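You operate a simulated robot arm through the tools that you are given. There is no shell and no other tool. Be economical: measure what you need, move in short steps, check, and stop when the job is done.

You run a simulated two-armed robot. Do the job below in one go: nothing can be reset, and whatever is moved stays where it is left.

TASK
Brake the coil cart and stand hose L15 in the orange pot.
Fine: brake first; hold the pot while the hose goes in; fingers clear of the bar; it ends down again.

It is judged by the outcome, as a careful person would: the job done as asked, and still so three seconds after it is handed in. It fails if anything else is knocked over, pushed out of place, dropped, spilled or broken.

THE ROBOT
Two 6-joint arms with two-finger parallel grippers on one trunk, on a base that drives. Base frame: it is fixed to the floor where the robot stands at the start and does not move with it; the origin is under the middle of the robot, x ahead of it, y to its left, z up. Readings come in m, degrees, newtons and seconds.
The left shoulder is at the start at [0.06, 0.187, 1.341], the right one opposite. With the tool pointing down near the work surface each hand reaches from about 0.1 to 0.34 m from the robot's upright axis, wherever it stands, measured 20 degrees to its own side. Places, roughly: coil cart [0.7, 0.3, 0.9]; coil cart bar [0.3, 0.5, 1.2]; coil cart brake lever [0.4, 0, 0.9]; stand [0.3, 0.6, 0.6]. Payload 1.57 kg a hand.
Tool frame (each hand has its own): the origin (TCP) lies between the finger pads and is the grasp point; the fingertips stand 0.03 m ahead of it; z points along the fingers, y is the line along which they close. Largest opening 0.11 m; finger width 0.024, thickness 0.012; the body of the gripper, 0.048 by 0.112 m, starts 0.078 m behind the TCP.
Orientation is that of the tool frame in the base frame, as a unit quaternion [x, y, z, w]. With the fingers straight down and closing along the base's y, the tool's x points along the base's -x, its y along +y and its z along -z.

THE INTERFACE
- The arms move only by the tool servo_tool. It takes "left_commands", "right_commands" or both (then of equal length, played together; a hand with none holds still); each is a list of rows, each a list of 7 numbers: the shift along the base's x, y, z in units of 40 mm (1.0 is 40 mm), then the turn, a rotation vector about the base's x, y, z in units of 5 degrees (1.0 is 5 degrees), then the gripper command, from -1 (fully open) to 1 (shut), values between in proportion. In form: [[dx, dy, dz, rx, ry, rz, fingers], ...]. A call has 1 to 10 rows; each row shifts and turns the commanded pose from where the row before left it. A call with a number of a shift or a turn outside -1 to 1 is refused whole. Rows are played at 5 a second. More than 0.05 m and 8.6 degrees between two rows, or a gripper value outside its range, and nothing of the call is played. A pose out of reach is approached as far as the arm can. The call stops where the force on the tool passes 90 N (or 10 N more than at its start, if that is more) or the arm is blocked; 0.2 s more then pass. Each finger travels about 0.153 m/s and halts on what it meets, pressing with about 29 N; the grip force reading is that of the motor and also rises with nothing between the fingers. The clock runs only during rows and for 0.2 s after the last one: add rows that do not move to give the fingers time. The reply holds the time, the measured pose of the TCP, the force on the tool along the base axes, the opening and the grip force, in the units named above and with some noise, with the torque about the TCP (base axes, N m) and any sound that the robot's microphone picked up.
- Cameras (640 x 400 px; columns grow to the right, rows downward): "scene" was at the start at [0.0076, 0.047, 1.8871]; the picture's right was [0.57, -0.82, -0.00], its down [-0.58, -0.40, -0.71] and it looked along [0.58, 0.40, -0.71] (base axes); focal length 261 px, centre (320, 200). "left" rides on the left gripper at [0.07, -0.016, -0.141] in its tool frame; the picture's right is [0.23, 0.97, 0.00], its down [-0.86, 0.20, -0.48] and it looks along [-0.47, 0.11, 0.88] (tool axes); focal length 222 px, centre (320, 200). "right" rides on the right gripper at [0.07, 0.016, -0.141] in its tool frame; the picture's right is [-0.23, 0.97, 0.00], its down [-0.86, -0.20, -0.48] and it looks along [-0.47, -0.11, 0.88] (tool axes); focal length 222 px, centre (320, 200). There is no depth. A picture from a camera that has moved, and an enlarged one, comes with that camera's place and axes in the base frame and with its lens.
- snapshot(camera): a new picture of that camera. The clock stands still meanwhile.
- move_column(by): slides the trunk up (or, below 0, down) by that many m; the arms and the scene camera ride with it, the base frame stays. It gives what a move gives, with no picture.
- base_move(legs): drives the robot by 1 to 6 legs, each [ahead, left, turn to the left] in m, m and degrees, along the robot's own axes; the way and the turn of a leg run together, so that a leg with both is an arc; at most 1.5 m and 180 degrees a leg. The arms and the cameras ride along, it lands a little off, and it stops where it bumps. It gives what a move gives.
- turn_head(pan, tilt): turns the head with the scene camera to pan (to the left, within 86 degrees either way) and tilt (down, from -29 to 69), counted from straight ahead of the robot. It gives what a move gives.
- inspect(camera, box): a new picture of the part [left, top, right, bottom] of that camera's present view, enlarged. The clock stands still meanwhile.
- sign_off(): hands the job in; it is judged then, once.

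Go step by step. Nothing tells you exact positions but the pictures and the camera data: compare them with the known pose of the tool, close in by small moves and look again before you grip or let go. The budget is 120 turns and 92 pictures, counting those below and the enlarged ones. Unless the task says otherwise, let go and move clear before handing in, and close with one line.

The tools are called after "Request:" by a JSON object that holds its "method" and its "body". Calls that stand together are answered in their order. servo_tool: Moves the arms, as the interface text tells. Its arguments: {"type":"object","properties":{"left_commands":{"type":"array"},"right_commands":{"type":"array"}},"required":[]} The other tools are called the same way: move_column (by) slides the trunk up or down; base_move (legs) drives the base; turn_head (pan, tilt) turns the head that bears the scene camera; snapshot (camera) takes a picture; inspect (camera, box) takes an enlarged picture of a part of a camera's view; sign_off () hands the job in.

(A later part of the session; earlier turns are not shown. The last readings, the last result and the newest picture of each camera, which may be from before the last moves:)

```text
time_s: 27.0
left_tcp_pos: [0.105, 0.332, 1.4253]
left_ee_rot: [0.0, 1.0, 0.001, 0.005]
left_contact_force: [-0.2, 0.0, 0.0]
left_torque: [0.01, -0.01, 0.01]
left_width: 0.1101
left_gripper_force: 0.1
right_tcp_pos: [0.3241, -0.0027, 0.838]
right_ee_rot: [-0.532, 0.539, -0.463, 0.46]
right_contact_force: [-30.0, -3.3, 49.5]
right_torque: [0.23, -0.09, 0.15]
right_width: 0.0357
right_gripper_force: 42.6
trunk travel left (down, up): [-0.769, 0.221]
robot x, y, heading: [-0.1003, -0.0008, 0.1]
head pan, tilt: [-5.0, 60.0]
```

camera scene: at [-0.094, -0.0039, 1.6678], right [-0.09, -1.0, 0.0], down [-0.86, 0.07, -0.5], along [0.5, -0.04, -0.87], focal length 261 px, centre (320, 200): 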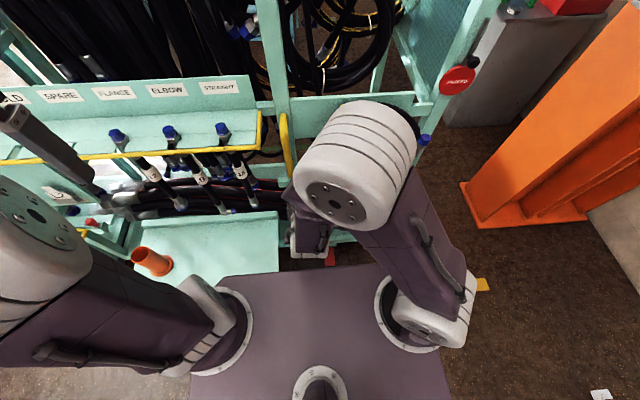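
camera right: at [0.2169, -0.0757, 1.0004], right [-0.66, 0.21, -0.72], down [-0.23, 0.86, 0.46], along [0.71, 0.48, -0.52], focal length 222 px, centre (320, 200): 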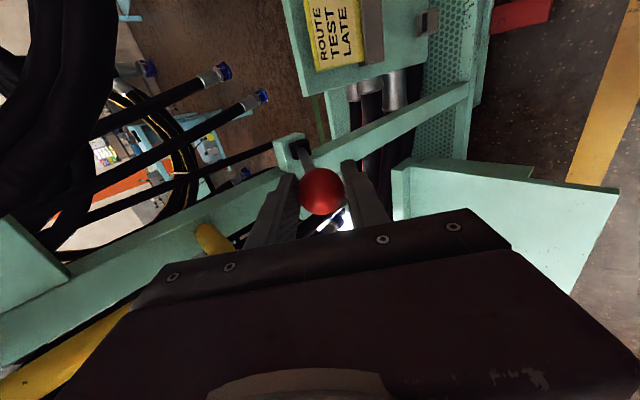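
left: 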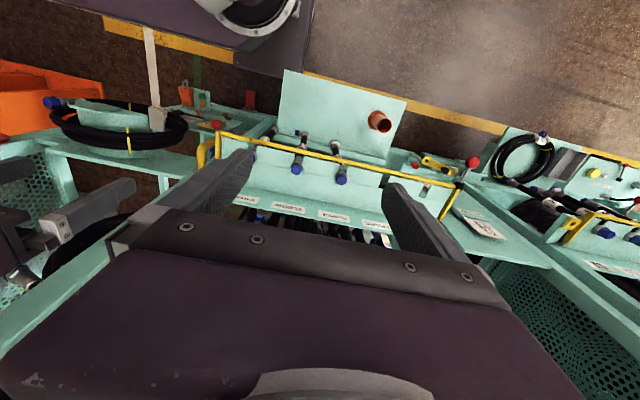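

Request:
{"method": "servo_tool", "body": {"right_commands": [[0, 0, -0.2, 0, 0, 0, 0.4]]}}

Request:
{"method": "snapshot", "body": {"camera": "right"}}

```text
time_s: 27.4
left_tcp_pos: [0.1169, 0.3319, 1.4224]
left_ee_rot: [-0.001, 1.0, 0.0, 0.001]
left_contact_force: [-0.7, 0.6, 0.8]
left_torque: [0.01, 0.02, -0.02]
left_width: 0.11
left_gripper_force: 0.0
right_tcp_pos: [0.3333, -0.0027, 0.8268]
right_ee_rot: [-0.532, 0.545, -0.459, 0.457]
right_contact_force: [8.4, 2.7, 24.1]
right_torque: [-0.05, 0.59, -0.42]
right_width: 0.0561
right_gripper_force: 12.5
trunk travel left (down, up): [-0.769, 0.221]
robot x, y, heading: [-0.1048, -0.0009, 0.1]
head pan, tilt: [-5.0, 60.0]
```

```text
55 pictures are left
camera right: at [0.1905, -0.072, 0.8337], right [-0.15, 0.24, -0.96], down [-0.43, 0.86, 0.28], along [0.89, 0.45, -0.03], focal length 222 px, centre (320, 200)
```

right: 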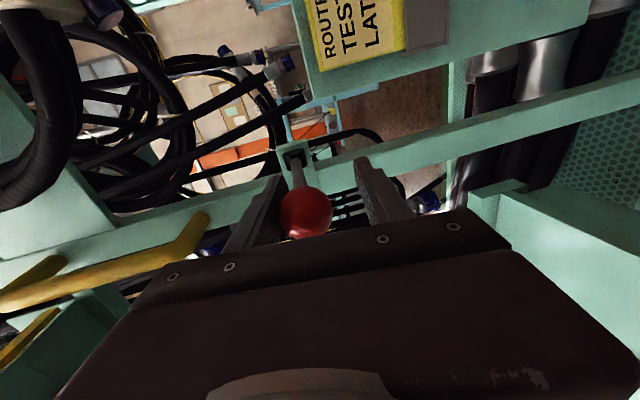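

The lever is down against its stop (ball at about [0.317, 0, 0.841], level). I'll open and draw the hand straight back, then check the lever stays.

Request:
{"method": "servo_tool", "body": {"right_commands": [[0, 0, 0.2, 0, 0, 0, -0.5], [0, 0, 0, 0, 0, 0, -0.5], [-0.8, 0, 0, 0, 0, 0, -0.5], [-0.8, 0, 0, 0, 0, 0, -0.5]]}}

Request:
{"method": "snapshot", "body": {"camera": "right"}}

```text
time_s: 28.4
left_tcp_pos: [0.1173, 0.3314, 1.4228]
left_ee_rot: [0.0, 1.0, 0.001, 0.001]
left_contact_force: [0.3, -0.1, 0.1]
left_torque: [0.03, 0.02, -0.02]
left_width: 0.1099
left_gripper_force: 0.0
right_tcp_pos: [0.3082, -0.0803, 0.8232]
right_ee_rot: [-0.485, 0.596, -0.502, 0.397]
right_contact_force: [0.2, 0.0, 0.5]
right_torque: [0.01, 0.0, -0.01]
right_width: 0.0824
right_gripper_force: 0.1
trunk travel left (down, up): [-0.769, 0.221]
robot x, y, heading: [-0.1031, -0.0008, -0.0]
head pan, tilt: [-5.0, 60.0]
stopped in row 4 (right hand): the arm was blocked; the commanded pose is now the measured one
```

```text
54 pictures are left
camera right: at [0.1554, -0.1187, 0.8346], right [-0.13, 0.25, -0.96], down [-0.24, 0.93, 0.27], along [0.96, 0.27, -0.06], focal length 222 px, centre (320, 200)
```

right: 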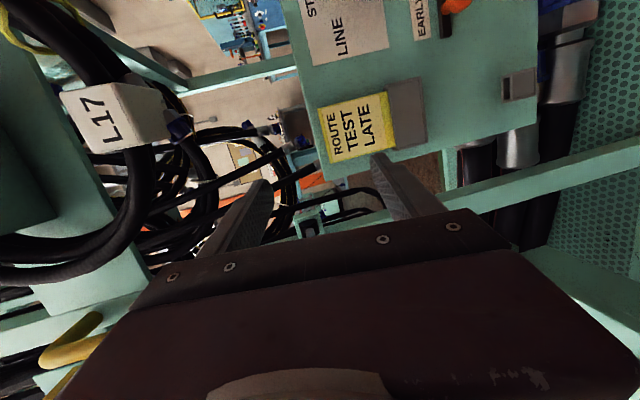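

The arm slid sideways at its limit, so I'll drive the base back instead and then look at the lever.

Request:
{"method": "base_move", "body": {"legs": [[-0.15, 0, 0]]}}

Request:
{"method": "snapshot", "body": {"camera": "right"}}

Request:
{"method": "snapshot", "body": {"camera": "scene"}}

```text
time_s: 29.7
left_tcp_pos: [-0.027, 0.332, 1.4222]
left_ee_rot: [0.0, 1.0, 0.001, -0.001]
left_contact_force: [0.1, -0.2, 0.1]
left_torque: [0.0, 0.03, -0.01]
left_width: 0.1101
left_gripper_force: 0.0
right_tcp_pos: [0.1625, -0.0799, 0.8225]
right_ee_rot: [-0.487, 0.596, -0.501, 0.397]
right_contact_force: [0.3, -0.2, -0.3]
right_torque: [-0.03, -0.02, -0.04]
right_width: 0.0827
right_gripper_force: 0.1
trunk travel left (down, up): [-0.769, 0.221]
robot x, y, heading: [-0.2501, -0.0051, 0.1]
head pan, tilt: [-5.0, 60.0]
```

```text
53 pictures are left
camera right: at [0.0086, -0.1186, 0.8342], right [-0.13, 0.25, -0.96], down [-0.24, 0.93, 0.27], along [0.96, 0.27, -0.06], focal length 222 px, centre (320, 200)
```

right: 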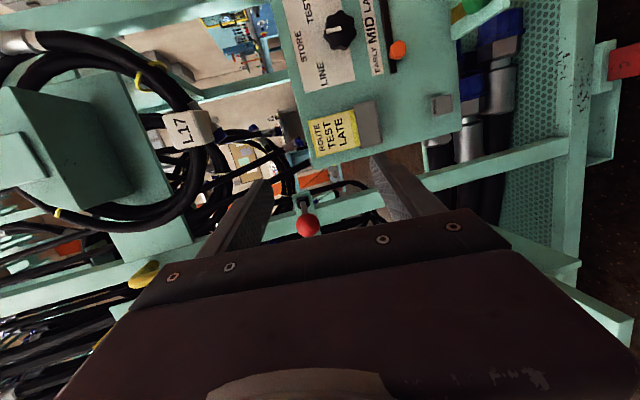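

```text
52 pictures are left
camera scene: at [-0.2415, -0.0048, 1.6677], right [-0.09, -1.0, 0.0], down [-0.86, 0.08, -0.5], along [0.5, -0.04, -0.87], focal length 261 px, centre (320, 200)
```

scene: 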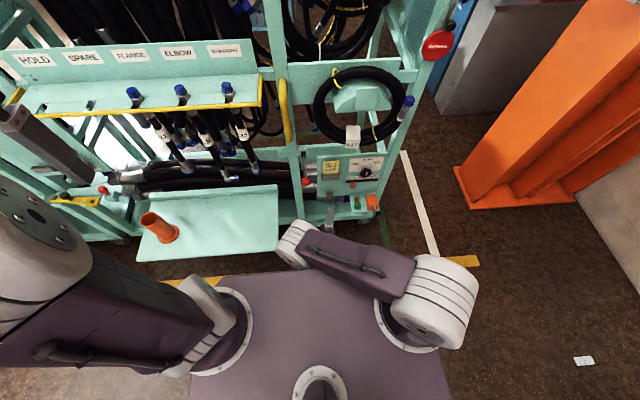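

The lever stays down level – the brake is set. Now a closer look at the rack, bar, hose L15 and pot from here.

Request:
{"method": "turn_head", "body": {"pan": 28, "tilt": 45}}

Request:
{"method": "snapshot", "body": {"camera": "scene"}}

Request:
{"method": "snapshot", "body": {"camera": "left"}}

```text
time_s: 30.7
left_tcp_pos: [-0.0301, 0.3312, 1.4227]
left_ee_rot: [0.0, 1.0, 0.001, 0.0]
left_contact_force: [-0.1, -0.1, 0.2]
left_torque: [0.01, 0.02, 0.02]
left_width: 0.1101
left_gripper_force: 0.0
right_tcp_pos: [0.1608, -0.0801, 0.8234]
right_ee_rot: [-0.485, 0.596, -0.501, 0.397]
right_contact_force: [0.3, 0.2, 0.5]
right_torque: [-0.01, 0.02, -0.01]
right_width: 0.0824
right_gripper_force: 0.1
trunk travel left (down, up): [-0.769, 0.221]
robot x, y, heading: [-0.2522, -0.0031, -0.0]
head pan, tilt: [28.0, 45.0]
```

```text
51 pictures are left
camera scene: at [-0.2383, 0.0389, 1.6872], right [0.47, -0.88, 0.0], down [-0.63, -0.33, -0.71], along [0.62, 0.33, -0.71], focal length 261 px, centre (320, 200)
```

scene: 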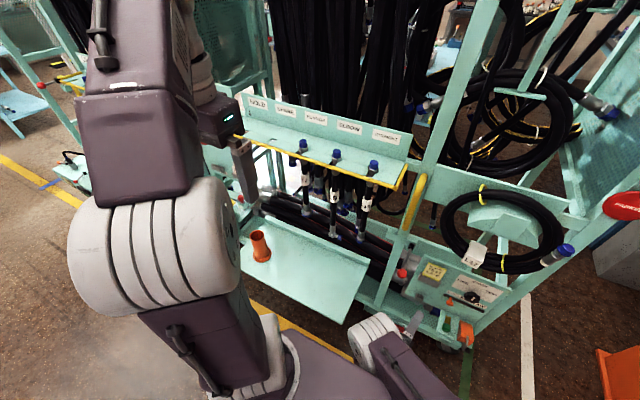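

```text
50 pictures are left
camera left: at [-0.0973, 0.3152, 1.5646], right [-0.23, 0.97, 0.0], down [0.86, 0.2, 0.48], along [0.47, 0.11, -0.88], focal length 222 px, centre (320, 200)
```

left: 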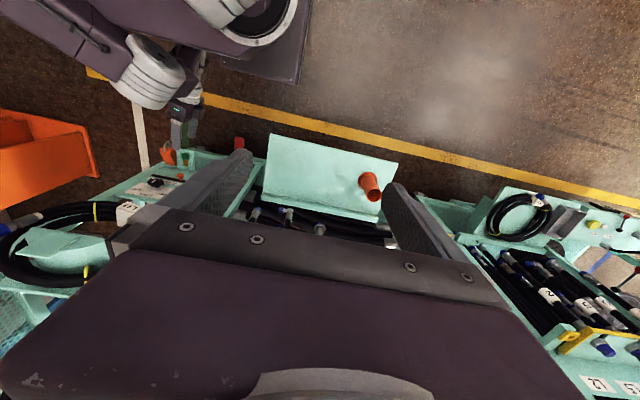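

Request:
{"method": "inspect", "body": {"camera": "scene", "box": [230, 90, 430, 275]}}

Request:
{"method": "inspect", "body": {"camera": "scene", "box": [230, 130, 330, 200]}}

```text
2.16 times, centred on (330, 182) of scene
camera zoom: at [-0.2383, 0.0389, 1.6872], right [0.47, -0.88, 0.0], down [-0.63, -0.33, -0.71], along [0.62, 0.33, -0.71], focal length 564 px, centre (298, 238)
```

zoom: 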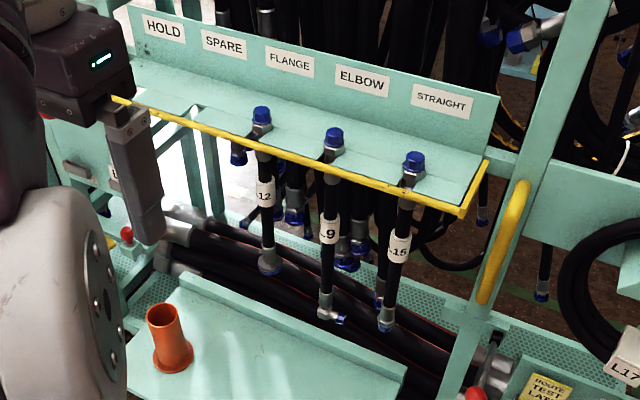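

```text
5.71 times, centred on (280, 165) of scene
camera zoom: at [-0.2383, 0.0389, 1.6872], right [0.47, -0.88, 0.0], down [-0.63, -0.33, -0.71], along [0.62, 0.33, -0.71], focal length 1492 px, centre (549, 400)
```

zoom: 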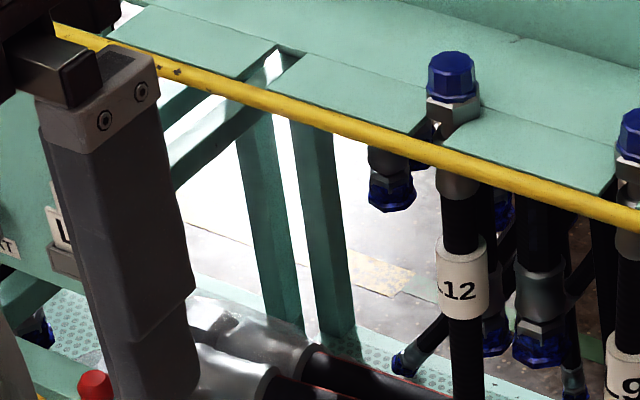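

L15 hangs in the right-hand slot (cap z≈1.22, lower end z≈0.83), the pot stands at about [0.28, 0.65] with rim near z 0.70. I'll drive left to face the middle of the rack and look at the bar's lever end.

Request:
{"method": "base_move", "body": {"legs": [[0, 0.47, 0]]}}

Request:
{"method": "turn_head", "body": {"pan": 10, "tilt": 40}}

Request:
{"method": "snapshot", "body": {"camera": "scene"}}

Request:
{"method": "snapshot", "body": {"camera": "left"}}

```text
time_s: 33.5
left_tcp_pos: [-0.0286, 0.7987, 1.424]
left_ee_rot: [0.002, 1.0, 0.001, 0.0]
left_contact_force: [1.2, 0.3, 0.8]
left_torque: [-0.01, -0.02, -0.03]
left_width: 0.11
left_gripper_force: 0.0
right_tcp_pos: [0.1623, 0.3871, 0.8219]
right_ee_rot: [-0.485, 0.596, -0.502, 0.395]
right_contact_force: [-0.1, -0.6, -0.5]
right_torque: [-0.01, -0.03, 0.01]
right_width: 0.0825
right_gripper_force: 0.1
trunk travel left (down, up): [-0.769, 0.221]
robot x, y, heading: [-0.2494, 0.4702, -0.2]
head pan, tilt: [28.0, 45.0]
```

```text
time_s: 34.3
left_tcp_pos: [-0.0282, 0.798, 1.4238]
left_ee_rot: [0.002, 1.0, -0.001, 0.0]
left_contact_force: [0.8, -0.2, -0.1]
left_torque: [0.02, -0.01, 0.01]
left_width: 0.1099
left_gripper_force: 0.1
right_tcp_pos: [0.1623, 0.3884, 0.8232]
right_ee_rot: [-0.484, 0.597, -0.502, 0.396]
right_contact_force: [0.8, 0.4, 0.8]
right_torque: [-0.01, 0.04, 0.03]
right_width: 0.0825
right_gripper_force: 0.1
trunk travel left (down, up): [-0.769, 0.221]
robot x, y, heading: [-0.2493, 0.4673, -0.2]
head pan, tilt: [10.0, 40.0]
```

```text
47 pictures are left
camera scene: at [-0.2263, 0.484, 1.6945], right [0.17, -0.99, 0.0], down [-0.63, -0.11, -0.77], along [0.75, 0.13, -0.64], focal length 261 px, centre (320, 200)
```

scene: 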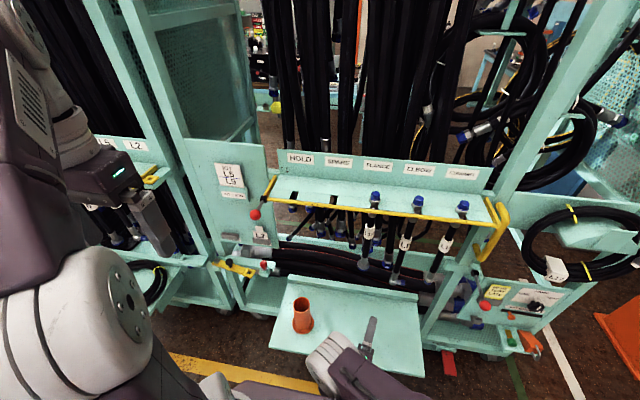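

```text
46 pictures are left
camera left: at [-0.0964, 0.7832, 1.5645], right [-0.22, 0.97, 0.0], down [0.86, 0.2, 0.48], along [0.47, 0.11, -0.88], focal length 222 px, centre (320, 200)
```

left: 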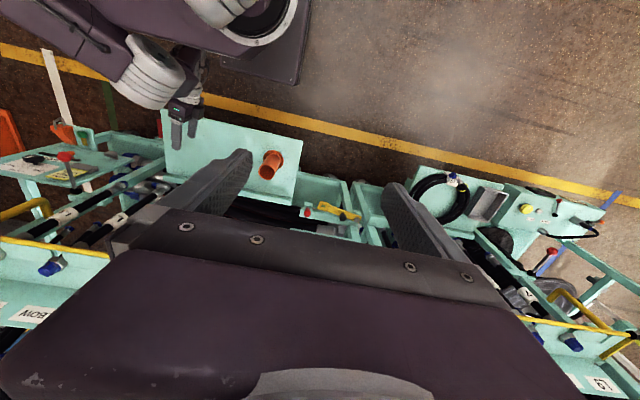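

Request:
{"method": "inspect", "body": {"camera": "scene", "box": [200, 140, 360, 240]}}

Request:
{"method": "inspect", "body": {"camera": "scene", "box": [340, 160, 520, 290]}}

Request:
{"method": "inspect", "body": {"camera": "scene", "box": [250, 270, 410, 370]}}

```text
4.00 times, centred on (280, 190) of scene
camera zoom: at [-0.2263, 0.484, 1.6945], right [0.17, -0.99, 0.0], down [-0.63, -0.11, -0.77], along [0.75, 0.13, -0.64], focal length 1044 px, centre (480, 240)
```

zoom: 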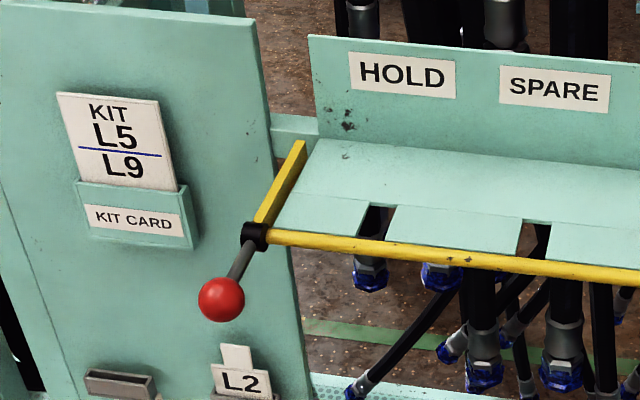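

```text
3.08 times, centred on (430, 225) of scene
camera zoom: at [-0.2263, 0.484, 1.6945], right [0.17, -0.99, 0.0], down [-0.63, -0.11, -0.77], along [0.75, 0.13, -0.64], focal length 803 px, centre (-18, 123)
```

zoom: 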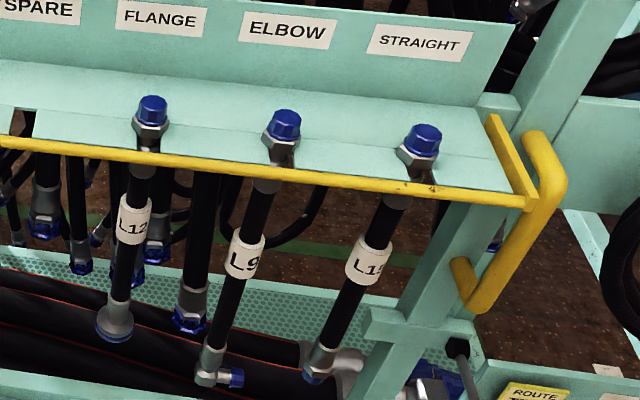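

```text
4.00 times, centred on (330, 320) of scene
camera zoom: at [-0.2263, 0.484, 1.6945], right [0.17, -0.99, 0.0], down [-0.63, -0.11, -0.77], along [0.75, 0.13, -0.64], focal length 1044 px, centre (280, -280)
```

zoom: 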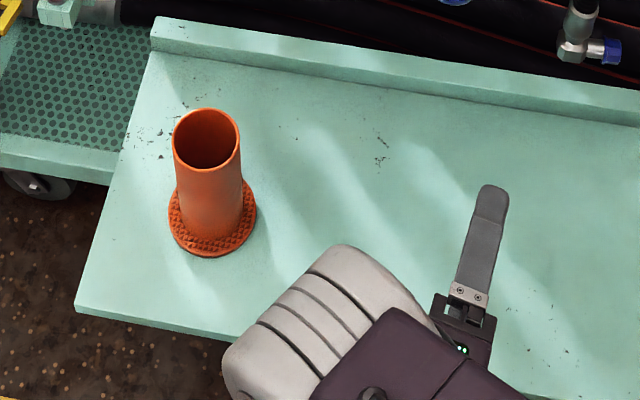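

The bar's red ball is at about [0.264, 0.753, 1.193] on a lever toward me; its arms hinge at the back (x≈0.41), so it lifts up and back. L15 is confirmed by its label. First I re-orient the right hand here in free space so that its fingers close sideways on a vertical hose.

Request:
{"method": "servo_tool", "body": {"right_commands": [[0, 0, 0.5, 1, 0, 0.3, -0.5], [0, 0, 0.5, 1, 0, 0.3, -0.5], [0, 0, 0.5, 1, 0, 0.3, -0.5], [0, 0, 0.5, 1, 0, 0.3, -0.5], [0, 0, 0.5, 1, 0, 0.3, -0.5], [0, 0, 0.5, 1, 0, 0.3, -0.5], [0, 0, 0.5, 1, 0, 0.3, -0.5], [0, 0, 0.5, 1, 0, 0.3, -0.5], [0, 0, 0.5, 1, 0, 0, -0.5]]}}

Request:
{"method": "servo_tool", "body": {"right_commands": [[0, 0, 0, 1, 0, 0, -0.5], [0, 0, 0, 1, 0, 0, -0.5], [0, 0, 0, 1, 0, 0, -0.5], [0, 0, 0, 1, 0, 0, -0.5], [0, 0, 0, 1, 0, 0, -0.5], [0, 0, 0, 1, 0, 0, -0.5], [0, 0, 0, 1, 0, 0, -0.5], [0, 0, 0, 1, 0, 0, -0.5], [0, 0, 0, 1, 0, 0, -0.5]]}}

Request:
{"method": "snapshot", "body": {"camera": "right"}}

```text
time_s: 36.3
left_tcp_pos: [-0.0277, 0.7997, 1.4226]
left_ee_rot: [0.002, 1.0, 0.0, 0.001]
left_contact_force: [0.1, -0.7, 0.2]
left_torque: [0.0, 0.0, 0.01]
left_width: 0.1101
left_gripper_force: 0.0
right_tcp_pos: [0.1721, 0.4, 1.0041]
right_ee_rot: [-0.349, 0.688, -0.195, 0.605]
right_contact_force: [0.3, -0.2, -0.7]
right_torque: [0.0, 0.0, 0.01]
right_width: 0.0827
right_gripper_force: 0.1
right hand out of reach, approached as far as the arm can: row 8, 9
trunk travel left (down, up): [-0.769, 0.221]
robot x, y, heading: [-0.25, 0.4666, -0.2]
head pan, tilt: [10.0, 40.0]
```

```text
time_s: 38.3
left_tcp_pos: [-0.0285, 0.7982, 1.4235]
left_ee_rot: [0.002, 1.0, 0.001, 0.0]
left_contact_force: [0.0, -0.3, -0.8]
left_torque: [0.01, 0.02, -0.01]
left_width: 0.11
left_gripper_force: 0.0
right_tcp_pos: [0.2068, 0.4224, 1.0077]
right_ee_rot: [-0.187, 0.715, -0.015, 0.674]
right_contact_force: [0.9, -0.1, 0.2]
right_torque: [0.0, -0.03, 0.0]
right_width: 0.0824
right_gripper_force: 0.1
right hand out of reach, approached as far as the arm can: row 1, 2, 3, 4, 5, 6, 7, 8, 9
trunk travel left (down, up): [-0.769, 0.221]
robot x, y, heading: [-0.2493, 0.4688, -0.3]
head pan, tilt: [10.0, 40.0]
```

```text
42 pictures are left
camera right: at [0.0644, 0.3834, 0.9506], right [-0.24, 0.97, -0.05], down [-0.4, -0.05, 0.92], along [0.89, 0.24, 0.4], focal length 222 px, centre (320, 200)
```

right: 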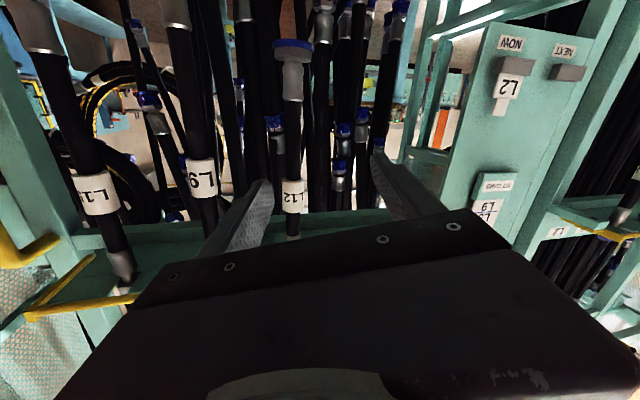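

The right hand now points forward at the right height. I'll drive 0.1 m ahead and bring the left hand, pitched forward, above the bar's red ball.

Request:
{"method": "base_move", "body": {"legs": [[0.1, 0, 0]]}}

Request:
{"method": "servo_tool", "body": {"left_commands": [[0.7, -0.15, -0.3, 0, -1, 0, -0.5], [0.7, -0.15, -0.3, 0, -1, 0, -0.5], [0.7, -0.15, -0.3, 0, -1, 0, -0.5], [0.7, -0.15, -0.3, 0, -1, 0, -0.5], [0.7, -0.15, -0.3, 0, -1, 0, -0.5], [0.7, -0.15, -0.3, 0, -1, 0, -0.5], [0, 0, -0.5, 0, 0, 0, -0.5]]}}

Request:
{"method": "snapshot", "body": {"camera": "left"}}

Request:
{"method": "snapshot", "body": {"camera": "scene"}}

```text
time_s: 39.5
left_tcp_pos: [0.0698, 0.7984, 1.4236]
left_ee_rot: [0.002, 1.0, 0.001, 0.001]
left_contact_force: [0.5, 0.0, 0.1]
left_torque: [0.01, 0.0, 0.0]
left_width: 0.1102
left_gripper_force: 0.1
right_tcp_pos: [0.3048, 0.4218, 1.0077]
right_ee_rot: [-0.187, 0.714, -0.014, 0.674]
right_contact_force: [-0.6, -0.1, 0.6]
right_torque: [-0.03, 0.01, 0.01]
right_width: 0.0824
right_gripper_force: 0.0
trunk travel left (down, up): [-0.769, 0.221]
robot x, y, heading: [-0.1505, 0.4677, -0.3]
head pan, tilt: [10.0, 40.0]
```

```text
time_s: 41.1
left_tcp_pos: [0.2395, 0.7633, 1.3329]
left_ee_rot: [0.001, 0.965, 0.001, 0.261]
left_contact_force: [-0.3, -1.1, -0.1]
left_torque: [0.0, -0.03, -0.01]
left_width: 0.0822
left_gripper_force: 0.0
right_tcp_pos: [0.3055, 0.4229, 1.0082]
right_ee_rot: [-0.187, 0.715, -0.015, 0.674]
right_contact_force: [-0.2, -0.2, -0.8]
right_torque: [-0.01, 0.0, 0.0]
right_width: 0.0825
right_gripper_force: 0.1
trunk travel left (down, up): [-0.769, 0.221]
robot x, y, heading: [-0.1505, 0.469, -0.5]
head pan, tilt: [10.0, 40.0]
```

```text
41 pictures are left
camera left: at [0.1102, 0.7459, 1.4204], right [-0.19, 0.97, -0.11], down [0.5, 0.2, 0.84], along [0.84, 0.11, -0.52], focal length 222 px, centre (320, 200)
```

left: 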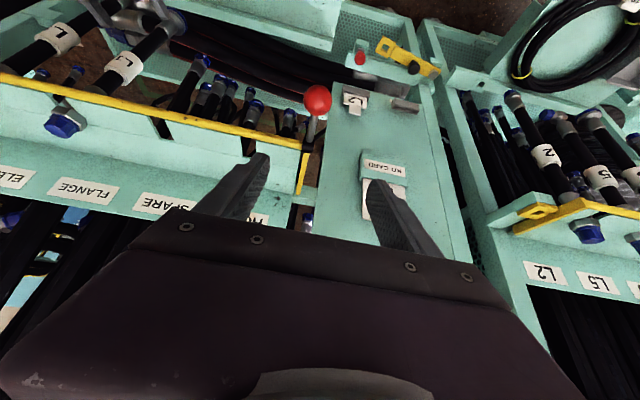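

```text
40 pictures are left
camera scene: at [-0.1268, 0.4831, 1.6945], right [0.17, -0.99, 0.0], down [-0.63, -0.11, -0.77], along [0.76, 0.13, -0.64], focal length 261 px, centre (320, 200)
```

scene: 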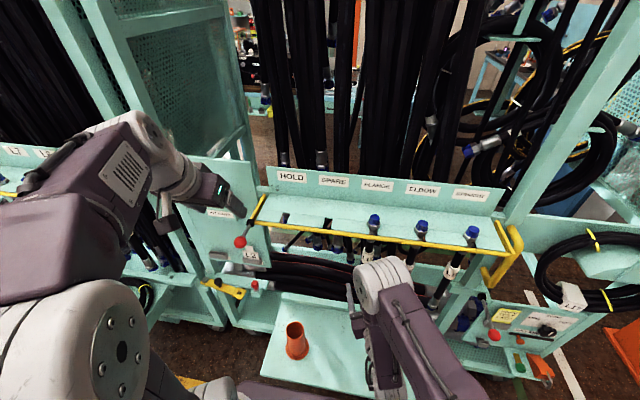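

Request:
{"method": "servo_tool", "body": {"left_commands": [[-0.6, -0.33, -0.66, 0, 0, 0, -0.5], [0, 0, -0.66, 0, 0, 0, -0.5], [0.42, 0, -0.72, 0, 0, 0, -0.5], [0.42, 0, -0.72, 0, 0, 0, -0.5], [0.42, 0, -0.72, 0, 0, 0, -0.5], [0, 0, 0, 0, 0, 0, 0.45], [0, 0, 0, 0, 0, 0, 0.45], [0, 0, 0, 0, 0, 0, 0.45]]}}

Request:
{"method": "inspect", "body": {"camera": "left", "box": [180, 20, 480, 250]}}

```text
time_s: 42.9
left_tcp_pos: [0.2667, 0.7492, 1.1926]
left_ee_rot: [0.002, 0.966, 0.001, 0.258]
left_contact_force: [-0.1, -3.2, -1.9]
left_torque: [0.05, -0.05, 0.01]
left_width: 0.0337
left_gripper_force: 2.3
right_tcp_pos: [0.3071, 0.421, 1.0078]
right_ee_rot: [-0.187, 0.715, -0.015, 0.674]
right_contact_force: [0.3, 0.4, -0.1]
right_torque: [0.02, -0.01, 0.02]
right_width: 0.0827
right_gripper_force: 0.1
trunk travel left (down, up): [-0.769, 0.221]
robot x, y, heading: [-0.1512, 0.4678, 0.1]
head pan, tilt: [10.0, 40.0]
```

```text
1.74 times, centred on (330, 135) of left
camera zoom: at [0.1367, 0.7331, 1.2805], right [-0.19, 0.97, -0.11], down [0.5, 0.19, 0.84], along [0.84, 0.11, -0.53], focal length 386 px, centre (303, 313)
```

zoom: 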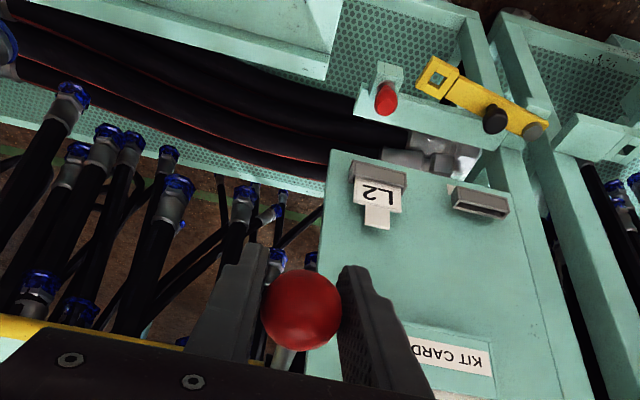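

Request:
{"method": "servo_tool", "body": {"left_commands": [[0, 0, 0, 0, 0, 0, 0.8], [0, 0, 0, 0, 0, 0, 0.8], [0, 0, 0.65, 0, 0, 0, 0.8], [0, 0, 0.65, 0, 0, 0, 0.8], [0.2, 0, 0.6, 0, 0, 0, 0.8], [0.22, 0, 0.6, 0, 0, 0, 0.8]]}}

```text
time_s: 44.3
left_tcp_pos: [0.2878, 0.7486, 1.2897]
left_ee_rot: [0.002, 0.966, 0.002, 0.257]
left_contact_force: [5.7, -5.8, -13.8]
left_torque: [0.04, 1.15, 0.01]
left_width: 0.0317
left_gripper_force: 40.0
right_tcp_pos: [0.3091, 0.4211, 1.0071]
right_ee_rot: [-0.186, 0.716, -0.014, 0.673]
right_contact_force: [-1.1, -0.7, -0.1]
right_torque: [0.01, -0.03, 0.03]
right_width: 0.0827
right_gripper_force: 0.1
trunk travel left (down, up): [-0.769, 0.221]
robot x, y, heading: [-0.1476, 0.4671, -0.1]
head pan, tilt: [10.0, 40.0]
```

Request:
{"method": "servo_tool", "body": {"left_commands": [[0.33, 0, 0.55, 0, 0, 0, 0.8], [0.38, 0, 0.5, 0, 0, 0, 0.8], [0.5, 0, 0.38, 0, 0, 0, 0.8], [0.55, 0, 0.3, 0, 0, 0, 0.8]]}}

Request:
{"method": "snapshot", "body": {"camera": "scene"}}

```text
time_s: 45.3
left_tcp_pos: [0.3549, 0.7471, 1.3631]
left_ee_rot: [0.002, 0.966, 0.002, 0.259]
left_contact_force: [0.6, -4.5, -5.2]
left_torque: [0.41, 0.18, 0.2]
left_width: 0.0317
left_gripper_force: 35.9
right_tcp_pos: [0.307, 0.4209, 1.0074]
right_ee_rot: [-0.187, 0.715, -0.013, 0.674]
right_contact_force: [0.2, 0.4, -0.5]
right_torque: [0.01, -0.02, -0.01]
right_width: 0.0825
right_gripper_force: 0.1
trunk travel left (down, up): [-0.769, 0.221]
robot x, y, heading: [-0.1544, 0.4676, -0.4]
head pan, tilt: [10.0, 40.0]
```

```text
38 pictures are left
camera scene: at [-0.1257, 0.4815, 1.6947], right [0.17, -0.99, 0.0], down [-0.63, -0.11, -0.77], along [0.75, 0.13, -0.64], focal length 261 px, centre (320, 200)
```

scene: 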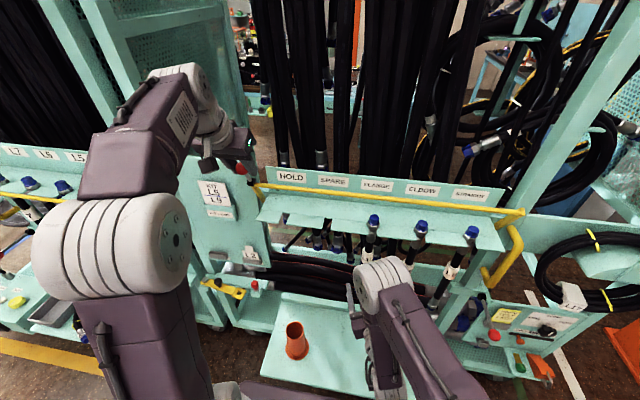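

The bar rises with all hoses undisturbed. I continue over the top to see whether it rests there.

Request:
{"method": "servo_tool", "body": {"left_commands": [[0.6, 0, 0.15, 0, 0, 0, 0.8], [0.6, 0, 0.0, 0, 0, 0, 0.8], [0.4, 0, -0.05, 0, 0, 0, 0.8]]}}

```text
time_s: 46.1
left_tcp_pos: [0.4134, 0.7493, 1.3708]
left_ee_rot: [0.002, 0.965, 0.002, 0.264]
left_contact_force: [-2.9, 1.2, 24.5]
left_torque: [0.17, -0.15, 0.07]
left_width: 0.0314
left_gripper_force: 40.0
right_tcp_pos: [0.3026, 0.4214, 1.0101]
right_ee_rot: [-0.187, 0.713, -0.015, 0.675]
right_contact_force: [0.3, -0.3, -0.7]
right_torque: [-0.01, -0.01, 0.04]
right_width: 0.0822
right_gripper_force: 0.1
trunk travel left (down, up): [-0.769, 0.221]
robot x, y, heading: [-0.1497, 0.4716, -0.3]
head pan, tilt: [10.0, 40.0]
```

Request:
{"method": "servo_tool", "body": {"left_commands": [[0.2, 0, 0.15, 0, 0, 0, 0.8], [0.3, 0, 0, 0, 0, 0, 0.8]]}}

Request:
{"method": "inspect", "body": {"camera": "scene", "box": [180, 110, 560, 310]}}

```text
time_s: 46.7
left_tcp_pos: [0.4369, 0.748, 1.3707]
left_ee_rot: [0.003, 0.966, 0.001, 0.259]
left_contact_force: [1.4, -1.7, 7.6]
left_torque: [0.06, 0.08, 0.0]
left_width: 0.0316
left_gripper_force: 40.5
right_tcp_pos: [0.3059, 0.421, 1.0077]
right_ee_rot: [-0.186, 0.715, -0.015, 0.674]
right_contact_force: [-0.7, 0.4, -0.2]
right_torque: [0.0, 0.0, 0.0]
right_width: 0.0825
right_gripper_force: 0.1
trunk travel left (down, up): [-0.769, 0.221]
robot x, y, heading: [-0.1526, 0.4679, 0.0]
head pan, tilt: [10.0, 40.0]
```

```text
1.68 times, centred on (370, 210) of scene
camera zoom: at [-0.1266, 0.4814, 1.6945], right [0.17, -0.99, 0.0], down [-0.63, -0.11, -0.77], along [0.76, 0.13, -0.64], focal length 440 px, centre (236, 183)
```

zoom: 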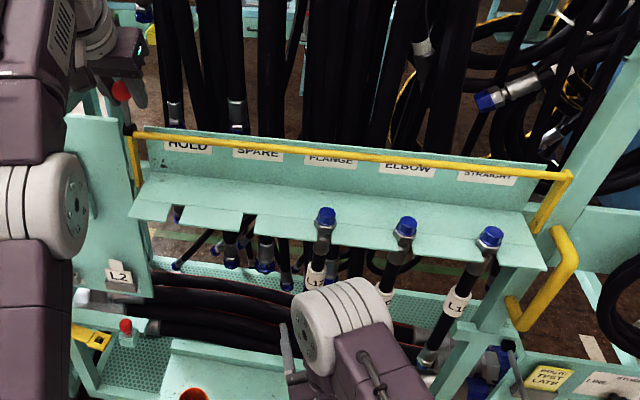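

Request:
{"method": "servo_tool", "body": {"left_commands": [[0.4, 0, -0.12, 0, 0, 0, 0.8], [0.4, 0, -0.2, 0, 0, 0, 0.8]]}}

```text
time_s: 47.3
left_tcp_pos: [0.4525, 0.7479, 1.3507]
left_ee_rot: [0.003, 0.965, 0.001, 0.261]
left_contact_force: [1.6, -1.2, 13.4]
left_torque: [-0.72, 0.44, -0.5]
left_width: 0.0322
left_gripper_force: 12.6
left hand out of reach, approached as far as the arm can: row 1, 2
right_tcp_pos: [0.3026, 0.4231, 1.0091]
right_ee_rot: [-0.187, 0.713, -0.016, 0.675]
right_contact_force: [-0.1, 0.0, -0.7]
right_torque: [-0.02, 0.03, -0.01]
right_width: 0.0826
right_gripper_force: 0.1
trunk travel left (down, up): [-0.769, 0.221]
robot x, y, heading: [-0.1477, 0.4707, -0.2]
head pan, tilt: [10.0, 40.0]
```

The bar is past vertical, so gravity should hold it back. I'll ease the fingers open and check that it stays.

Request:
{"method": "servo_tool", "body": {"left_commands": [[0, 0, 0.1, 0, 0, 0, 0.2], [0, 0, 0, 0, 0, 0, -0.2], [0, 0, 0, 0, 0, 0, -0.2]]}}

Request:
{"method": "inspect", "body": {"camera": "scene", "box": [180, 110, 560, 310]}}

Request:
{"method": "snapshot", "body": {"camera": "left"}}

```text
time_s: 48.1
left_tcp_pos: [0.458, 0.7486, 1.3519]
left_ee_rot: [0.002, 0.966, 0.001, 0.258]
left_contact_force: [0.6, 0.0, -0.2]
left_torque: [-0.02, 0.01, -0.02]
left_width: 0.0661
left_gripper_force: 0.2
right_tcp_pos: [0.3076, 0.4227, 1.007]
right_ee_rot: [-0.187, 0.715, -0.016, 0.673]
right_contact_force: [-0.2, 0.4, -0.3]
right_torque: [0.01, 0.02, 0.01]
right_width: 0.0826
right_gripper_force: 0.2
trunk travel left (down, up): [-0.769, 0.221]
robot x, y, heading: [-0.1534, 0.4688, -0.2]
head pan, tilt: [10.0, 40.0]
```

```text
1.68 times, centred on (370, 210) of scene
camera zoom: at [-0.1242, 0.483, 1.6944], right [0.17, -0.99, 0.0], down [-0.63, -0.11, -0.77], along [0.75, 0.13, -0.64], focal length 440 px, centre (236, 183)
```

zoom: 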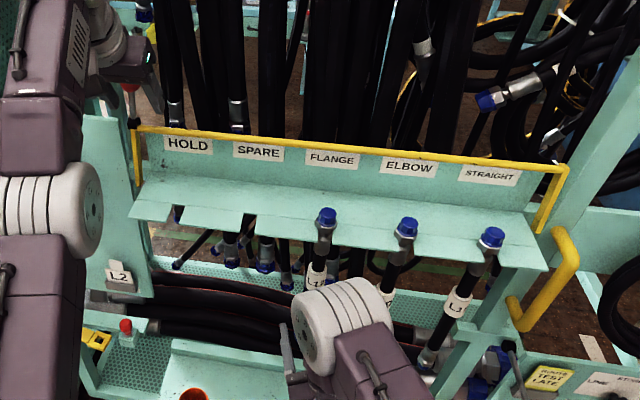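

```text
35 pictures are left
camera left: at [0.3289, 0.7313, 1.4393], right [-0.19, 0.97, -0.11], down [0.5, 0.2, 0.84], along [0.84, 0.11, -0.53], focal length 222 px, centre (320, 200)
```

left: 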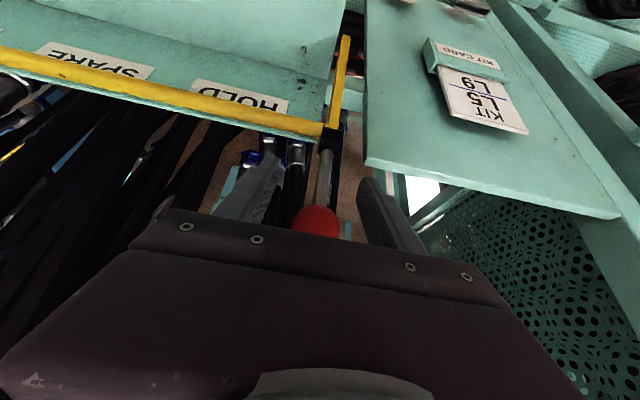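

The bar rests open behind the rack on its own. I withdraw the left hand up and away, and bring the right hand in front of L15 (staying back from the hoses).

Request:
{"method": "servo_tool", "body": {"left_commands": [[0, 0, 0.8, 0, 0, 0, -0.6], [0, 0, 0.8, 0, 0, 0, -0.6], [-1, 0, 0.2, 0, 0, 0, -0.6], [-1, 0, 0, 0, 0, 0, -0.6], [-1, 0, 0, 0, 0, 0, -0.6], [-1, 0.3, 0, 0, 0, 0, -0.6], [-1, 0.3, 0, 0, 0, 0, -0.6], [0, 0, 0, 0, 0, 0, -0.6]], "right_commands": [[-0.8, 0, 0, 0, 0, 0, -0.5], [-0.7, 0, 0, 0, 0, 0, -0.5], [0, -1, 0, 0, 0, 0, -0.5], [0, -1, 0, 0, 0, 0, -0.5], [0, -1, 0, 0, 0, 0, -0.5], [0, -1, 0, 0, 0, 0, -0.5], [0, -1, 0.5, 0, 0, 0, -0.5], [0, -0.8, 0.5, 0, 0, 0, -0.5]]}}

Request:
{"method": "snapshot", "body": {"camera": "right"}}

```text
time_s: 49.9
left_tcp_pos: [0.2273, 0.765, 1.3962]
left_ee_rot: [0.002, 0.966, 0.001, 0.259]
left_contact_force: [-0.4, 0.2, -0.2]
left_torque: [0.02, 0.0, 0.0]
left_width: 0.088
left_gripper_force: 0.1
left hand out of reach, approached as far as the arm can: row 1, 2
right_tcp_pos: [0.3033, 0.4164, 1.0458]
right_ee_rot: [-0.185, 0.716, -0.018, 0.673]
right_contact_force: [0.1, 1.3, 0.5]
right_torque: [-0.02, -0.01, 0.01]
right_width: 0.0827
right_gripper_force: 0.0
right hand out of reach, approached as far as the arm can: row 1, 2, 3, 4, 5, 6, 7, 8
trunk travel left (down, up): [-0.769, 0.221]
robot x, y, heading: [-0.1549, 0.4669, -0.4]
head pan, tilt: [10.0, 40.0]
```

```text
34 pictures are left
camera right: at [0.1603, 0.3776, 0.9884], right [-0.23, 0.97, -0.05], down [-0.39, -0.04, 0.92], along [0.89, 0.23, 0.39], focal length 222 px, centre (320, 200)
```

right: 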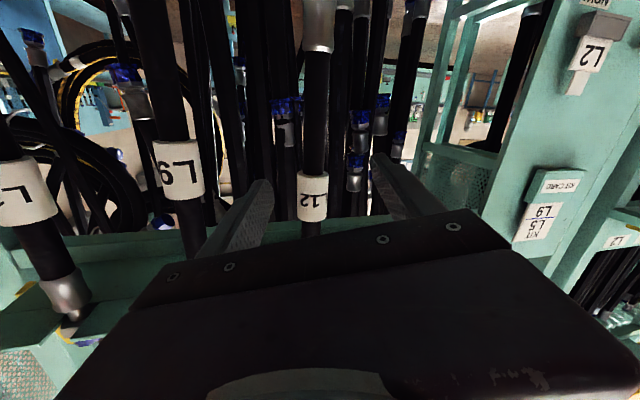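

The right arm is at its limit in that wrist attitude. I'll pitch the tool downward, which it handled earlier, and see where it settles.

Request:
{"method": "servo_tool", "body": {"right_commands": [[0, 0, 0, 0, 1, 0, -0.5], [0, 0, 0, 0, 1, 0, -0.5], [0, 0, 0, 0, 1, 0, -0.5], [0, 0, 0, 0, 1, 0, -0.5], [0, 0, 0, 0, 1, 0, -0.5], [0, 0, 0, 0, 1, 0, -0.5]]}}

Request:
{"method": "snapshot", "body": {"camera": "scene"}}

```text
time_s: 51.3
left_tcp_pos: [0.2258, 0.7637, 1.3969]
left_ee_rot: [0.002, 0.966, 0.001, 0.26]
left_contact_force: [0.5, 0.8, -0.5]
left_torque: [-0.01, -0.01, 0.04]
left_width: 0.0884
left_gripper_force: 0.1
right_tcp_pos: [0.2969, 0.4555, 1.0561]
right_ee_rot: [-0.182, 0.866, 0.031, 0.465]
right_contact_force: [-0.5, 0.1, -0.3]
right_torque: [0.0, -0.02, -0.01]
right_width: 0.0826
right_gripper_force: 0.0
right hand out of reach, approached as far as the arm can: row 1, 2, 3, 4, 5, 6
trunk travel left (down, up): [-0.769, 0.221]
robot x, y, heading: [-0.1502, 0.464, -0.1]
head pan, tilt: [10.0, 40.0]
```

```text
33 pictures are left
camera scene: at [-0.1267, 0.4829, 1.6945], right [0.17, -0.99, 0.0], down [-0.63, -0.11, -0.77], along [0.76, 0.13, -0.64], focal length 261 px, centre (320, 200)
```

scene: 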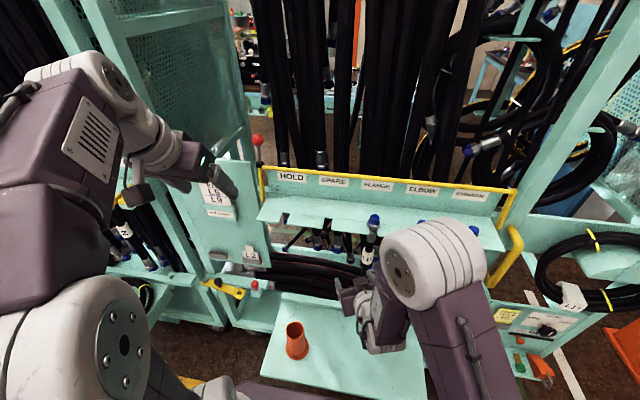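

The bar stays open. The right arm is folded awkwardly; I'll back the base up for room and bring the right hand back to a tool-down attitude to its own side, to unfold it.

Request:
{"method": "base_move", "body": {"legs": [[-0.15, 0, 0]]}}

Request:
{"method": "servo_tool", "body": {"right_commands": [[0, 0, 0, 0, 1, 0, -0.5], [0, 0, 0, 0, 1, 0, -0.5], [0, 0, 0, 0, 1, 0, -0.5], [0, 0, 0, 0, 1, 0, -0.5], [0, 0, 0, 0, 1, 0, -0.5], [0, 0, 0, 0, 1, 0, -0.5], [0, 0, 0, 0, 1, 0, -0.5], [0, 0, 0, 0, 0, 0, -0.5]]}}

Request:
{"method": "snapshot", "body": {"camera": "scene"}}

```text
time_s: 52.6
left_tcp_pos: [0.0787, 0.7646, 1.3965]
left_ee_rot: [0.002, 0.966, 0.001, 0.258]
left_contact_force: [0.5, -0.2, -0.1]
left_torque: [0.02, 0.02, -0.03]
left_width: 0.0883
left_gripper_force: 0.1
right_tcp_pos: [0.1476, 0.4566, 1.0522]
right_ee_rot: [-0.182, 0.866, 0.031, 0.465]
right_contact_force: [-0.6, 0.4, -0.2]
right_torque: [0.0, 0.03, -0.03]
right_width: 0.0826
right_gripper_force: 0.0
trunk travel left (down, up): [-0.769, 0.221]
robot x, y, heading: [-0.2974, 0.4662, -0.2]
head pan, tilt: [10.0, 40.0]
```

```text
time_s: 54.4
left_tcp_pos: [0.0751, 0.7654, 1.3986]
left_ee_rot: [0.002, 0.966, 0.001, 0.259]
left_contact_force: [0.5, -0.6, -1.0]
left_torque: [0.01, 0.02, 0.01]
left_width: 0.0882
left_gripper_force: 0.0
right_tcp_pos: [0.1283, 0.4805, 1.051]
right_ee_rot: [-0.164, 0.965, 0.085, 0.184]
right_contact_force: [-0.6, -0.3, -0.3]
right_torque: [-0.02, -0.01, -0.01]
right_width: 0.0827
right_gripper_force: 0.1
right hand out of reach, approached as far as the arm can: row 2, 3, 4, 5, 6
trunk travel left (down, up): [-0.769, 0.221]
robot x, y, heading: [-0.3004, 0.4707, -0.1]
head pan, tilt: [10.0, 40.0]
```

```text
32 pictures are left
camera scene: at [-0.2776, 0.4837, 1.6945], right [0.17, -0.99, 0.0], down [-0.63, -0.11, -0.77], along [0.76, 0.13, -0.64], focal length 261 px, centre (320, 200)
```

scene: 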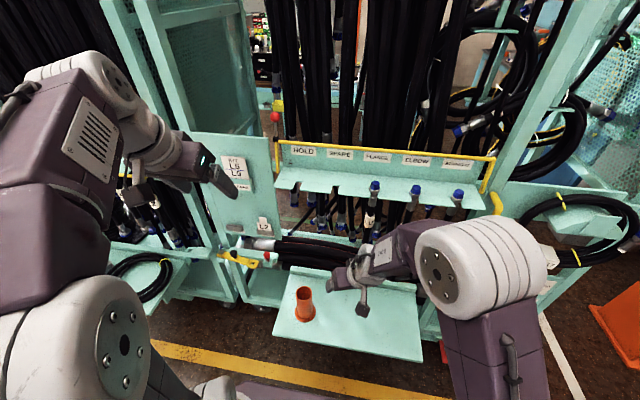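

Request:
{"method": "servo_tool", "body": {"right_commands": [[0, -0.9, 0, 0, 0, -0.5, -0.5], [0, -0.9, 0, 0, 0, -0.5, -0.5], [0, -0.9, 0, 0, 0, -0.5, -0.5], [0, -0.9, 0, 0, 0, -0.5, -0.5], [0, -0.9, 0, 0, 0, -0.5, -0.5], [0, -0.9, 0, 0, 0, -0.5, -0.5], [0, -0.9, 0, 0, 0, -0.5, -0.5], [0, -0.9, 0, 0, 0, 0, -0.5]]}}

```text
time_s: 56.2
left_tcp_pos: [0.0758, 0.7643, 1.3972]
left_ee_rot: [0.002, 0.966, 0.002, 0.259]
left_contact_force: [-0.4, -0.3, 0.1]
left_torque: [0.03, 0.0, -0.02]
left_width: 0.088
left_gripper_force: 0.0
right_tcp_pos: [0.1292, 0.1902, 1.0507]
right_ee_rot: [-0.015, 0.979, 0.056, 0.194]
right_contact_force: [0.1, 0.1, -0.1]
right_torque: [0.0, -0.01, -0.03]
right_width: 0.0826
right_gripper_force: 0.1
trunk travel left (down, up): [-0.769, 0.221]
robot x, y, heading: [-0.3026, 0.4666, -0.2]
head pan, tilt: [10.0, 40.0]
```

Request:
{"method": "servo_tool", "body": {"right_commands": [[0.35, 0, 0, -0.15, -1, 0, -0.5], [0.35, 0, 0, -0.15, -1, 0, -0.5], [0.35, 0, 0, -0.15, -1, 0, -0.5], [0.35, 0, 0, -0.15, -1, 0, -0.5], [0.35, 0, 0, -0.15, -1, 0, -0.5], [0.35, 0, 0, -0.15, -1, 0, -0.5], [0.35, 0, 0, -0.15, -1, 0, -0.5], [0.35, 0, 0, -0.15, -1, 0, -0.5]]}}

Request:
{"method": "snapshot", "body": {"camera": "right"}}

```text
time_s: 58.0
left_tcp_pos: [0.0765, 0.7656, 1.3968]
left_ee_rot: [0.003, 0.966, 0.001, 0.258]
left_contact_force: [0.3, 0.4, -0.5]
left_torque: [0.02, 0.04, 0.03]
left_width: 0.0882
left_gripper_force: 0.0
right_tcp_pos: [0.2485, 0.1908, 1.0559]
right_ee_rot: [-0.043, 0.856, -0.004, 0.515]
right_contact_force: [0.1, -0.2, -0.1]
right_torque: [0.0, -0.02, -0.01]
right_width: 0.0826
right_gripper_force: 0.1
right hand out of reach, approached as far as the arm can: row 8
trunk travel left (down, up): [-0.769, 0.221]
robot x, y, heading: [-0.3032, 0.4708, -0.4]
head pan, tilt: [10.0, 40.0]
```

```text
31 pictures are left
camera right: at [0.091, 0.1935, 1.0617], right [0.04, 0.99, 0.15], down [-0.01, -0.15, 0.99], along [1.0, -0.04, 0.0], focal length 222 px, centre (320, 200)
```

right: 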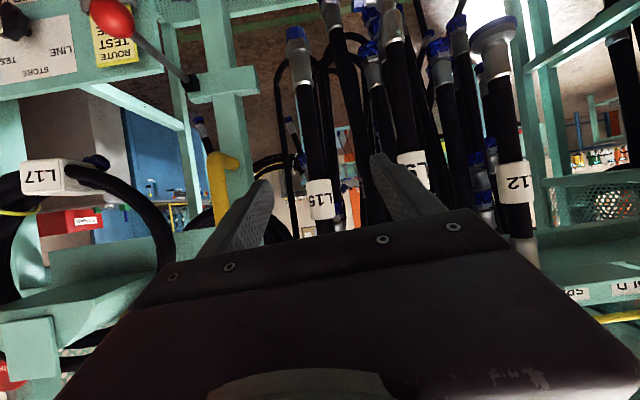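

L15 is right between the open fingers. I'll raise the trunk 45 mm to grip above the label, and drive forward so the hand goes straight on.

Request:
{"method": "move_column", "body": {"by": 0.045}}

Request:
{"method": "base_move", "body": {"legs": [[0.09, -0.006, 0]]}}

Request:
{"method": "snapshot", "body": {"camera": "right"}}

```text
time_s: 58.9
left_tcp_pos: [0.0756, 0.7668, 1.4424]
left_ee_rot: [0.002, 0.966, 0.0, 0.258]
left_contact_force: [0.2, -0.5, 0.2]
left_torque: [-0.02, 0.02, 0.0]
left_width: 0.0882
left_gripper_force: 0.1
right_tcp_pos: [0.2476, 0.1908, 1.1014]
right_ee_rot: [-0.043, 0.857, -0.004, 0.514]
right_contact_force: [-0.3, 0.4, -0.2]
right_torque: [0.01, 0.02, -0.02]
right_width: 0.0828
right_gripper_force: 0.1
trunk travel left (down, up): [-0.814, 0.176]
robot x, y, heading: [-0.3028, 0.4682, -0.2]
head pan, tilt: [10.0, 40.0]
```

```text
time_s: 60.0
left_tcp_pos: [0.1577, 0.7614, 1.4428]
left_ee_rot: [0.001, 0.965, 0.002, 0.261]
left_contact_force: [-1.0, 0.2, 0.1]
left_torque: [0.03, 0.0, -0.05]
left_width: 0.0879
left_gripper_force: 0.1
right_tcp_pos: [0.3328, 0.1861, 1.1038]
right_ee_rot: [-0.045, 0.856, -0.003, 0.515]
right_contact_force: [-0.5, -0.2, 1.2]
right_torque: [0.02, 0.0, 0.01]
right_width: 0.0828
right_gripper_force: 0.0
trunk travel left (down, up): [-0.814, 0.176]
robot x, y, heading: [-0.2146, 0.4618, -0.3]
head pan, tilt: [10.0, 40.0]
```

```text
30 pictures are left
camera right: at [0.1753, 0.1888, 1.1085], right [0.03, 0.99, 0.15], down [-0.01, -0.15, 0.99], along [1.0, -0.04, 0.01], focal length 222 px, centre (320, 200)
```

right: 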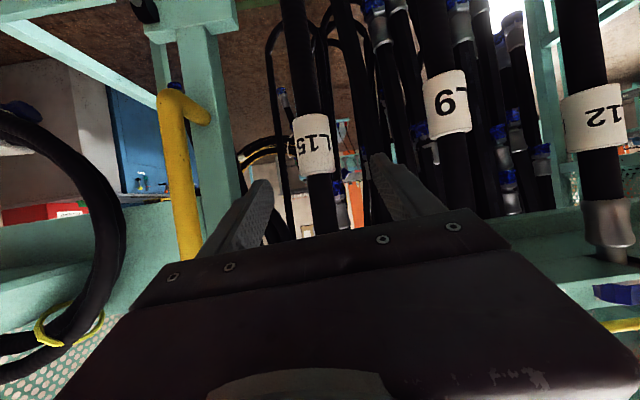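

Request:
{"method": "base_move", "body": {"legs": [[0.045, -0.004, 0]]}}

Request:
{"method": "snapshot", "body": {"camera": "right"}}

```text
time_s: 60.9
left_tcp_pos: [0.1987, 0.7569, 1.4449]
left_ee_rot: [0.002, 0.965, 0.001, 0.262]
left_contact_force: [-0.5, 0.4, 1.1]
left_torque: [0.0, -0.03, 0.01]
left_width: 0.088
left_gripper_force: 0.1
right_tcp_pos: [0.3743, 0.1815, 1.1057]
right_ee_rot: [-0.045, 0.855, -0.004, 0.516]
right_contact_force: [-1.3, -0.1, 0.5]
right_torque: [-0.03, -0.05, 0.01]
right_width: 0.0825
right_gripper_force: 0.0
trunk travel left (down, up): [-0.814, 0.176]
robot x, y, heading: [-0.1678, 0.4576, -0.0]
head pan, tilt: [10.0, 40.0]
```

```text
29 pictures are left
camera right: at [0.2169, 0.1849, 1.1097], right [0.03, 0.99, 0.15], down [-0.01, -0.15, 0.99], along [1.0, -0.04, 0.01], focal length 222 px, centre (320, 200)
```

right: 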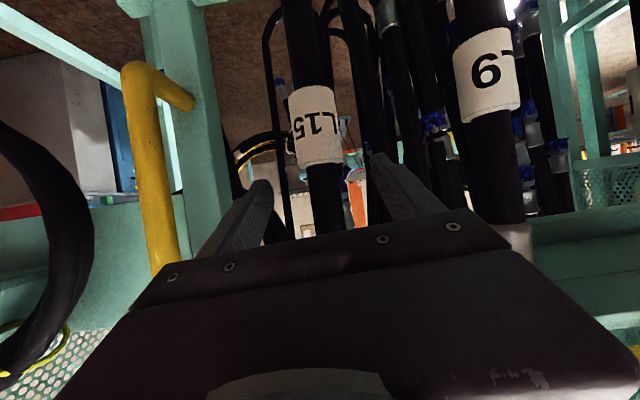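

The hose lies at the grasp point (x≈0.37). Closing on it.

Request:
{"method": "servo_tool", "body": {"right_commands": [[0, 0, 0, 0, 0, 0, 0.9], [0, 0, 0, 0, 0, 0, 0.9], [0, 0, 0, 0, 0, 0, 0.9], [0, 0, 0.3, 0, 0, 0, 0.9]]}}

```text
time_s: 61.9
left_tcp_pos: [0.2082, 0.7567, 1.4425]
left_ee_rot: [0.001, 0.966, 0.002, 0.259]
left_contact_force: [0.1, -0.3, -0.2]
left_torque: [-0.03, -0.03, -0.01]
left_width: 0.088
left_gripper_force: 0.1
right_tcp_pos: [0.3832, 0.1816, 1.1113]
right_ee_rot: [-0.044, 0.858, -0.002, 0.512]
right_contact_force: [1.4, 0.0, -12.4]
right_torque: [0.59, 0.11, 0.02]
right_width: 0.0207
right_gripper_force: 28.8
trunk travel left (down, up): [-0.814, 0.176]
robot x, y, heading: [-0.1699, 0.4553, -0.1]
head pan, tilt: [10.0, 40.0]
```

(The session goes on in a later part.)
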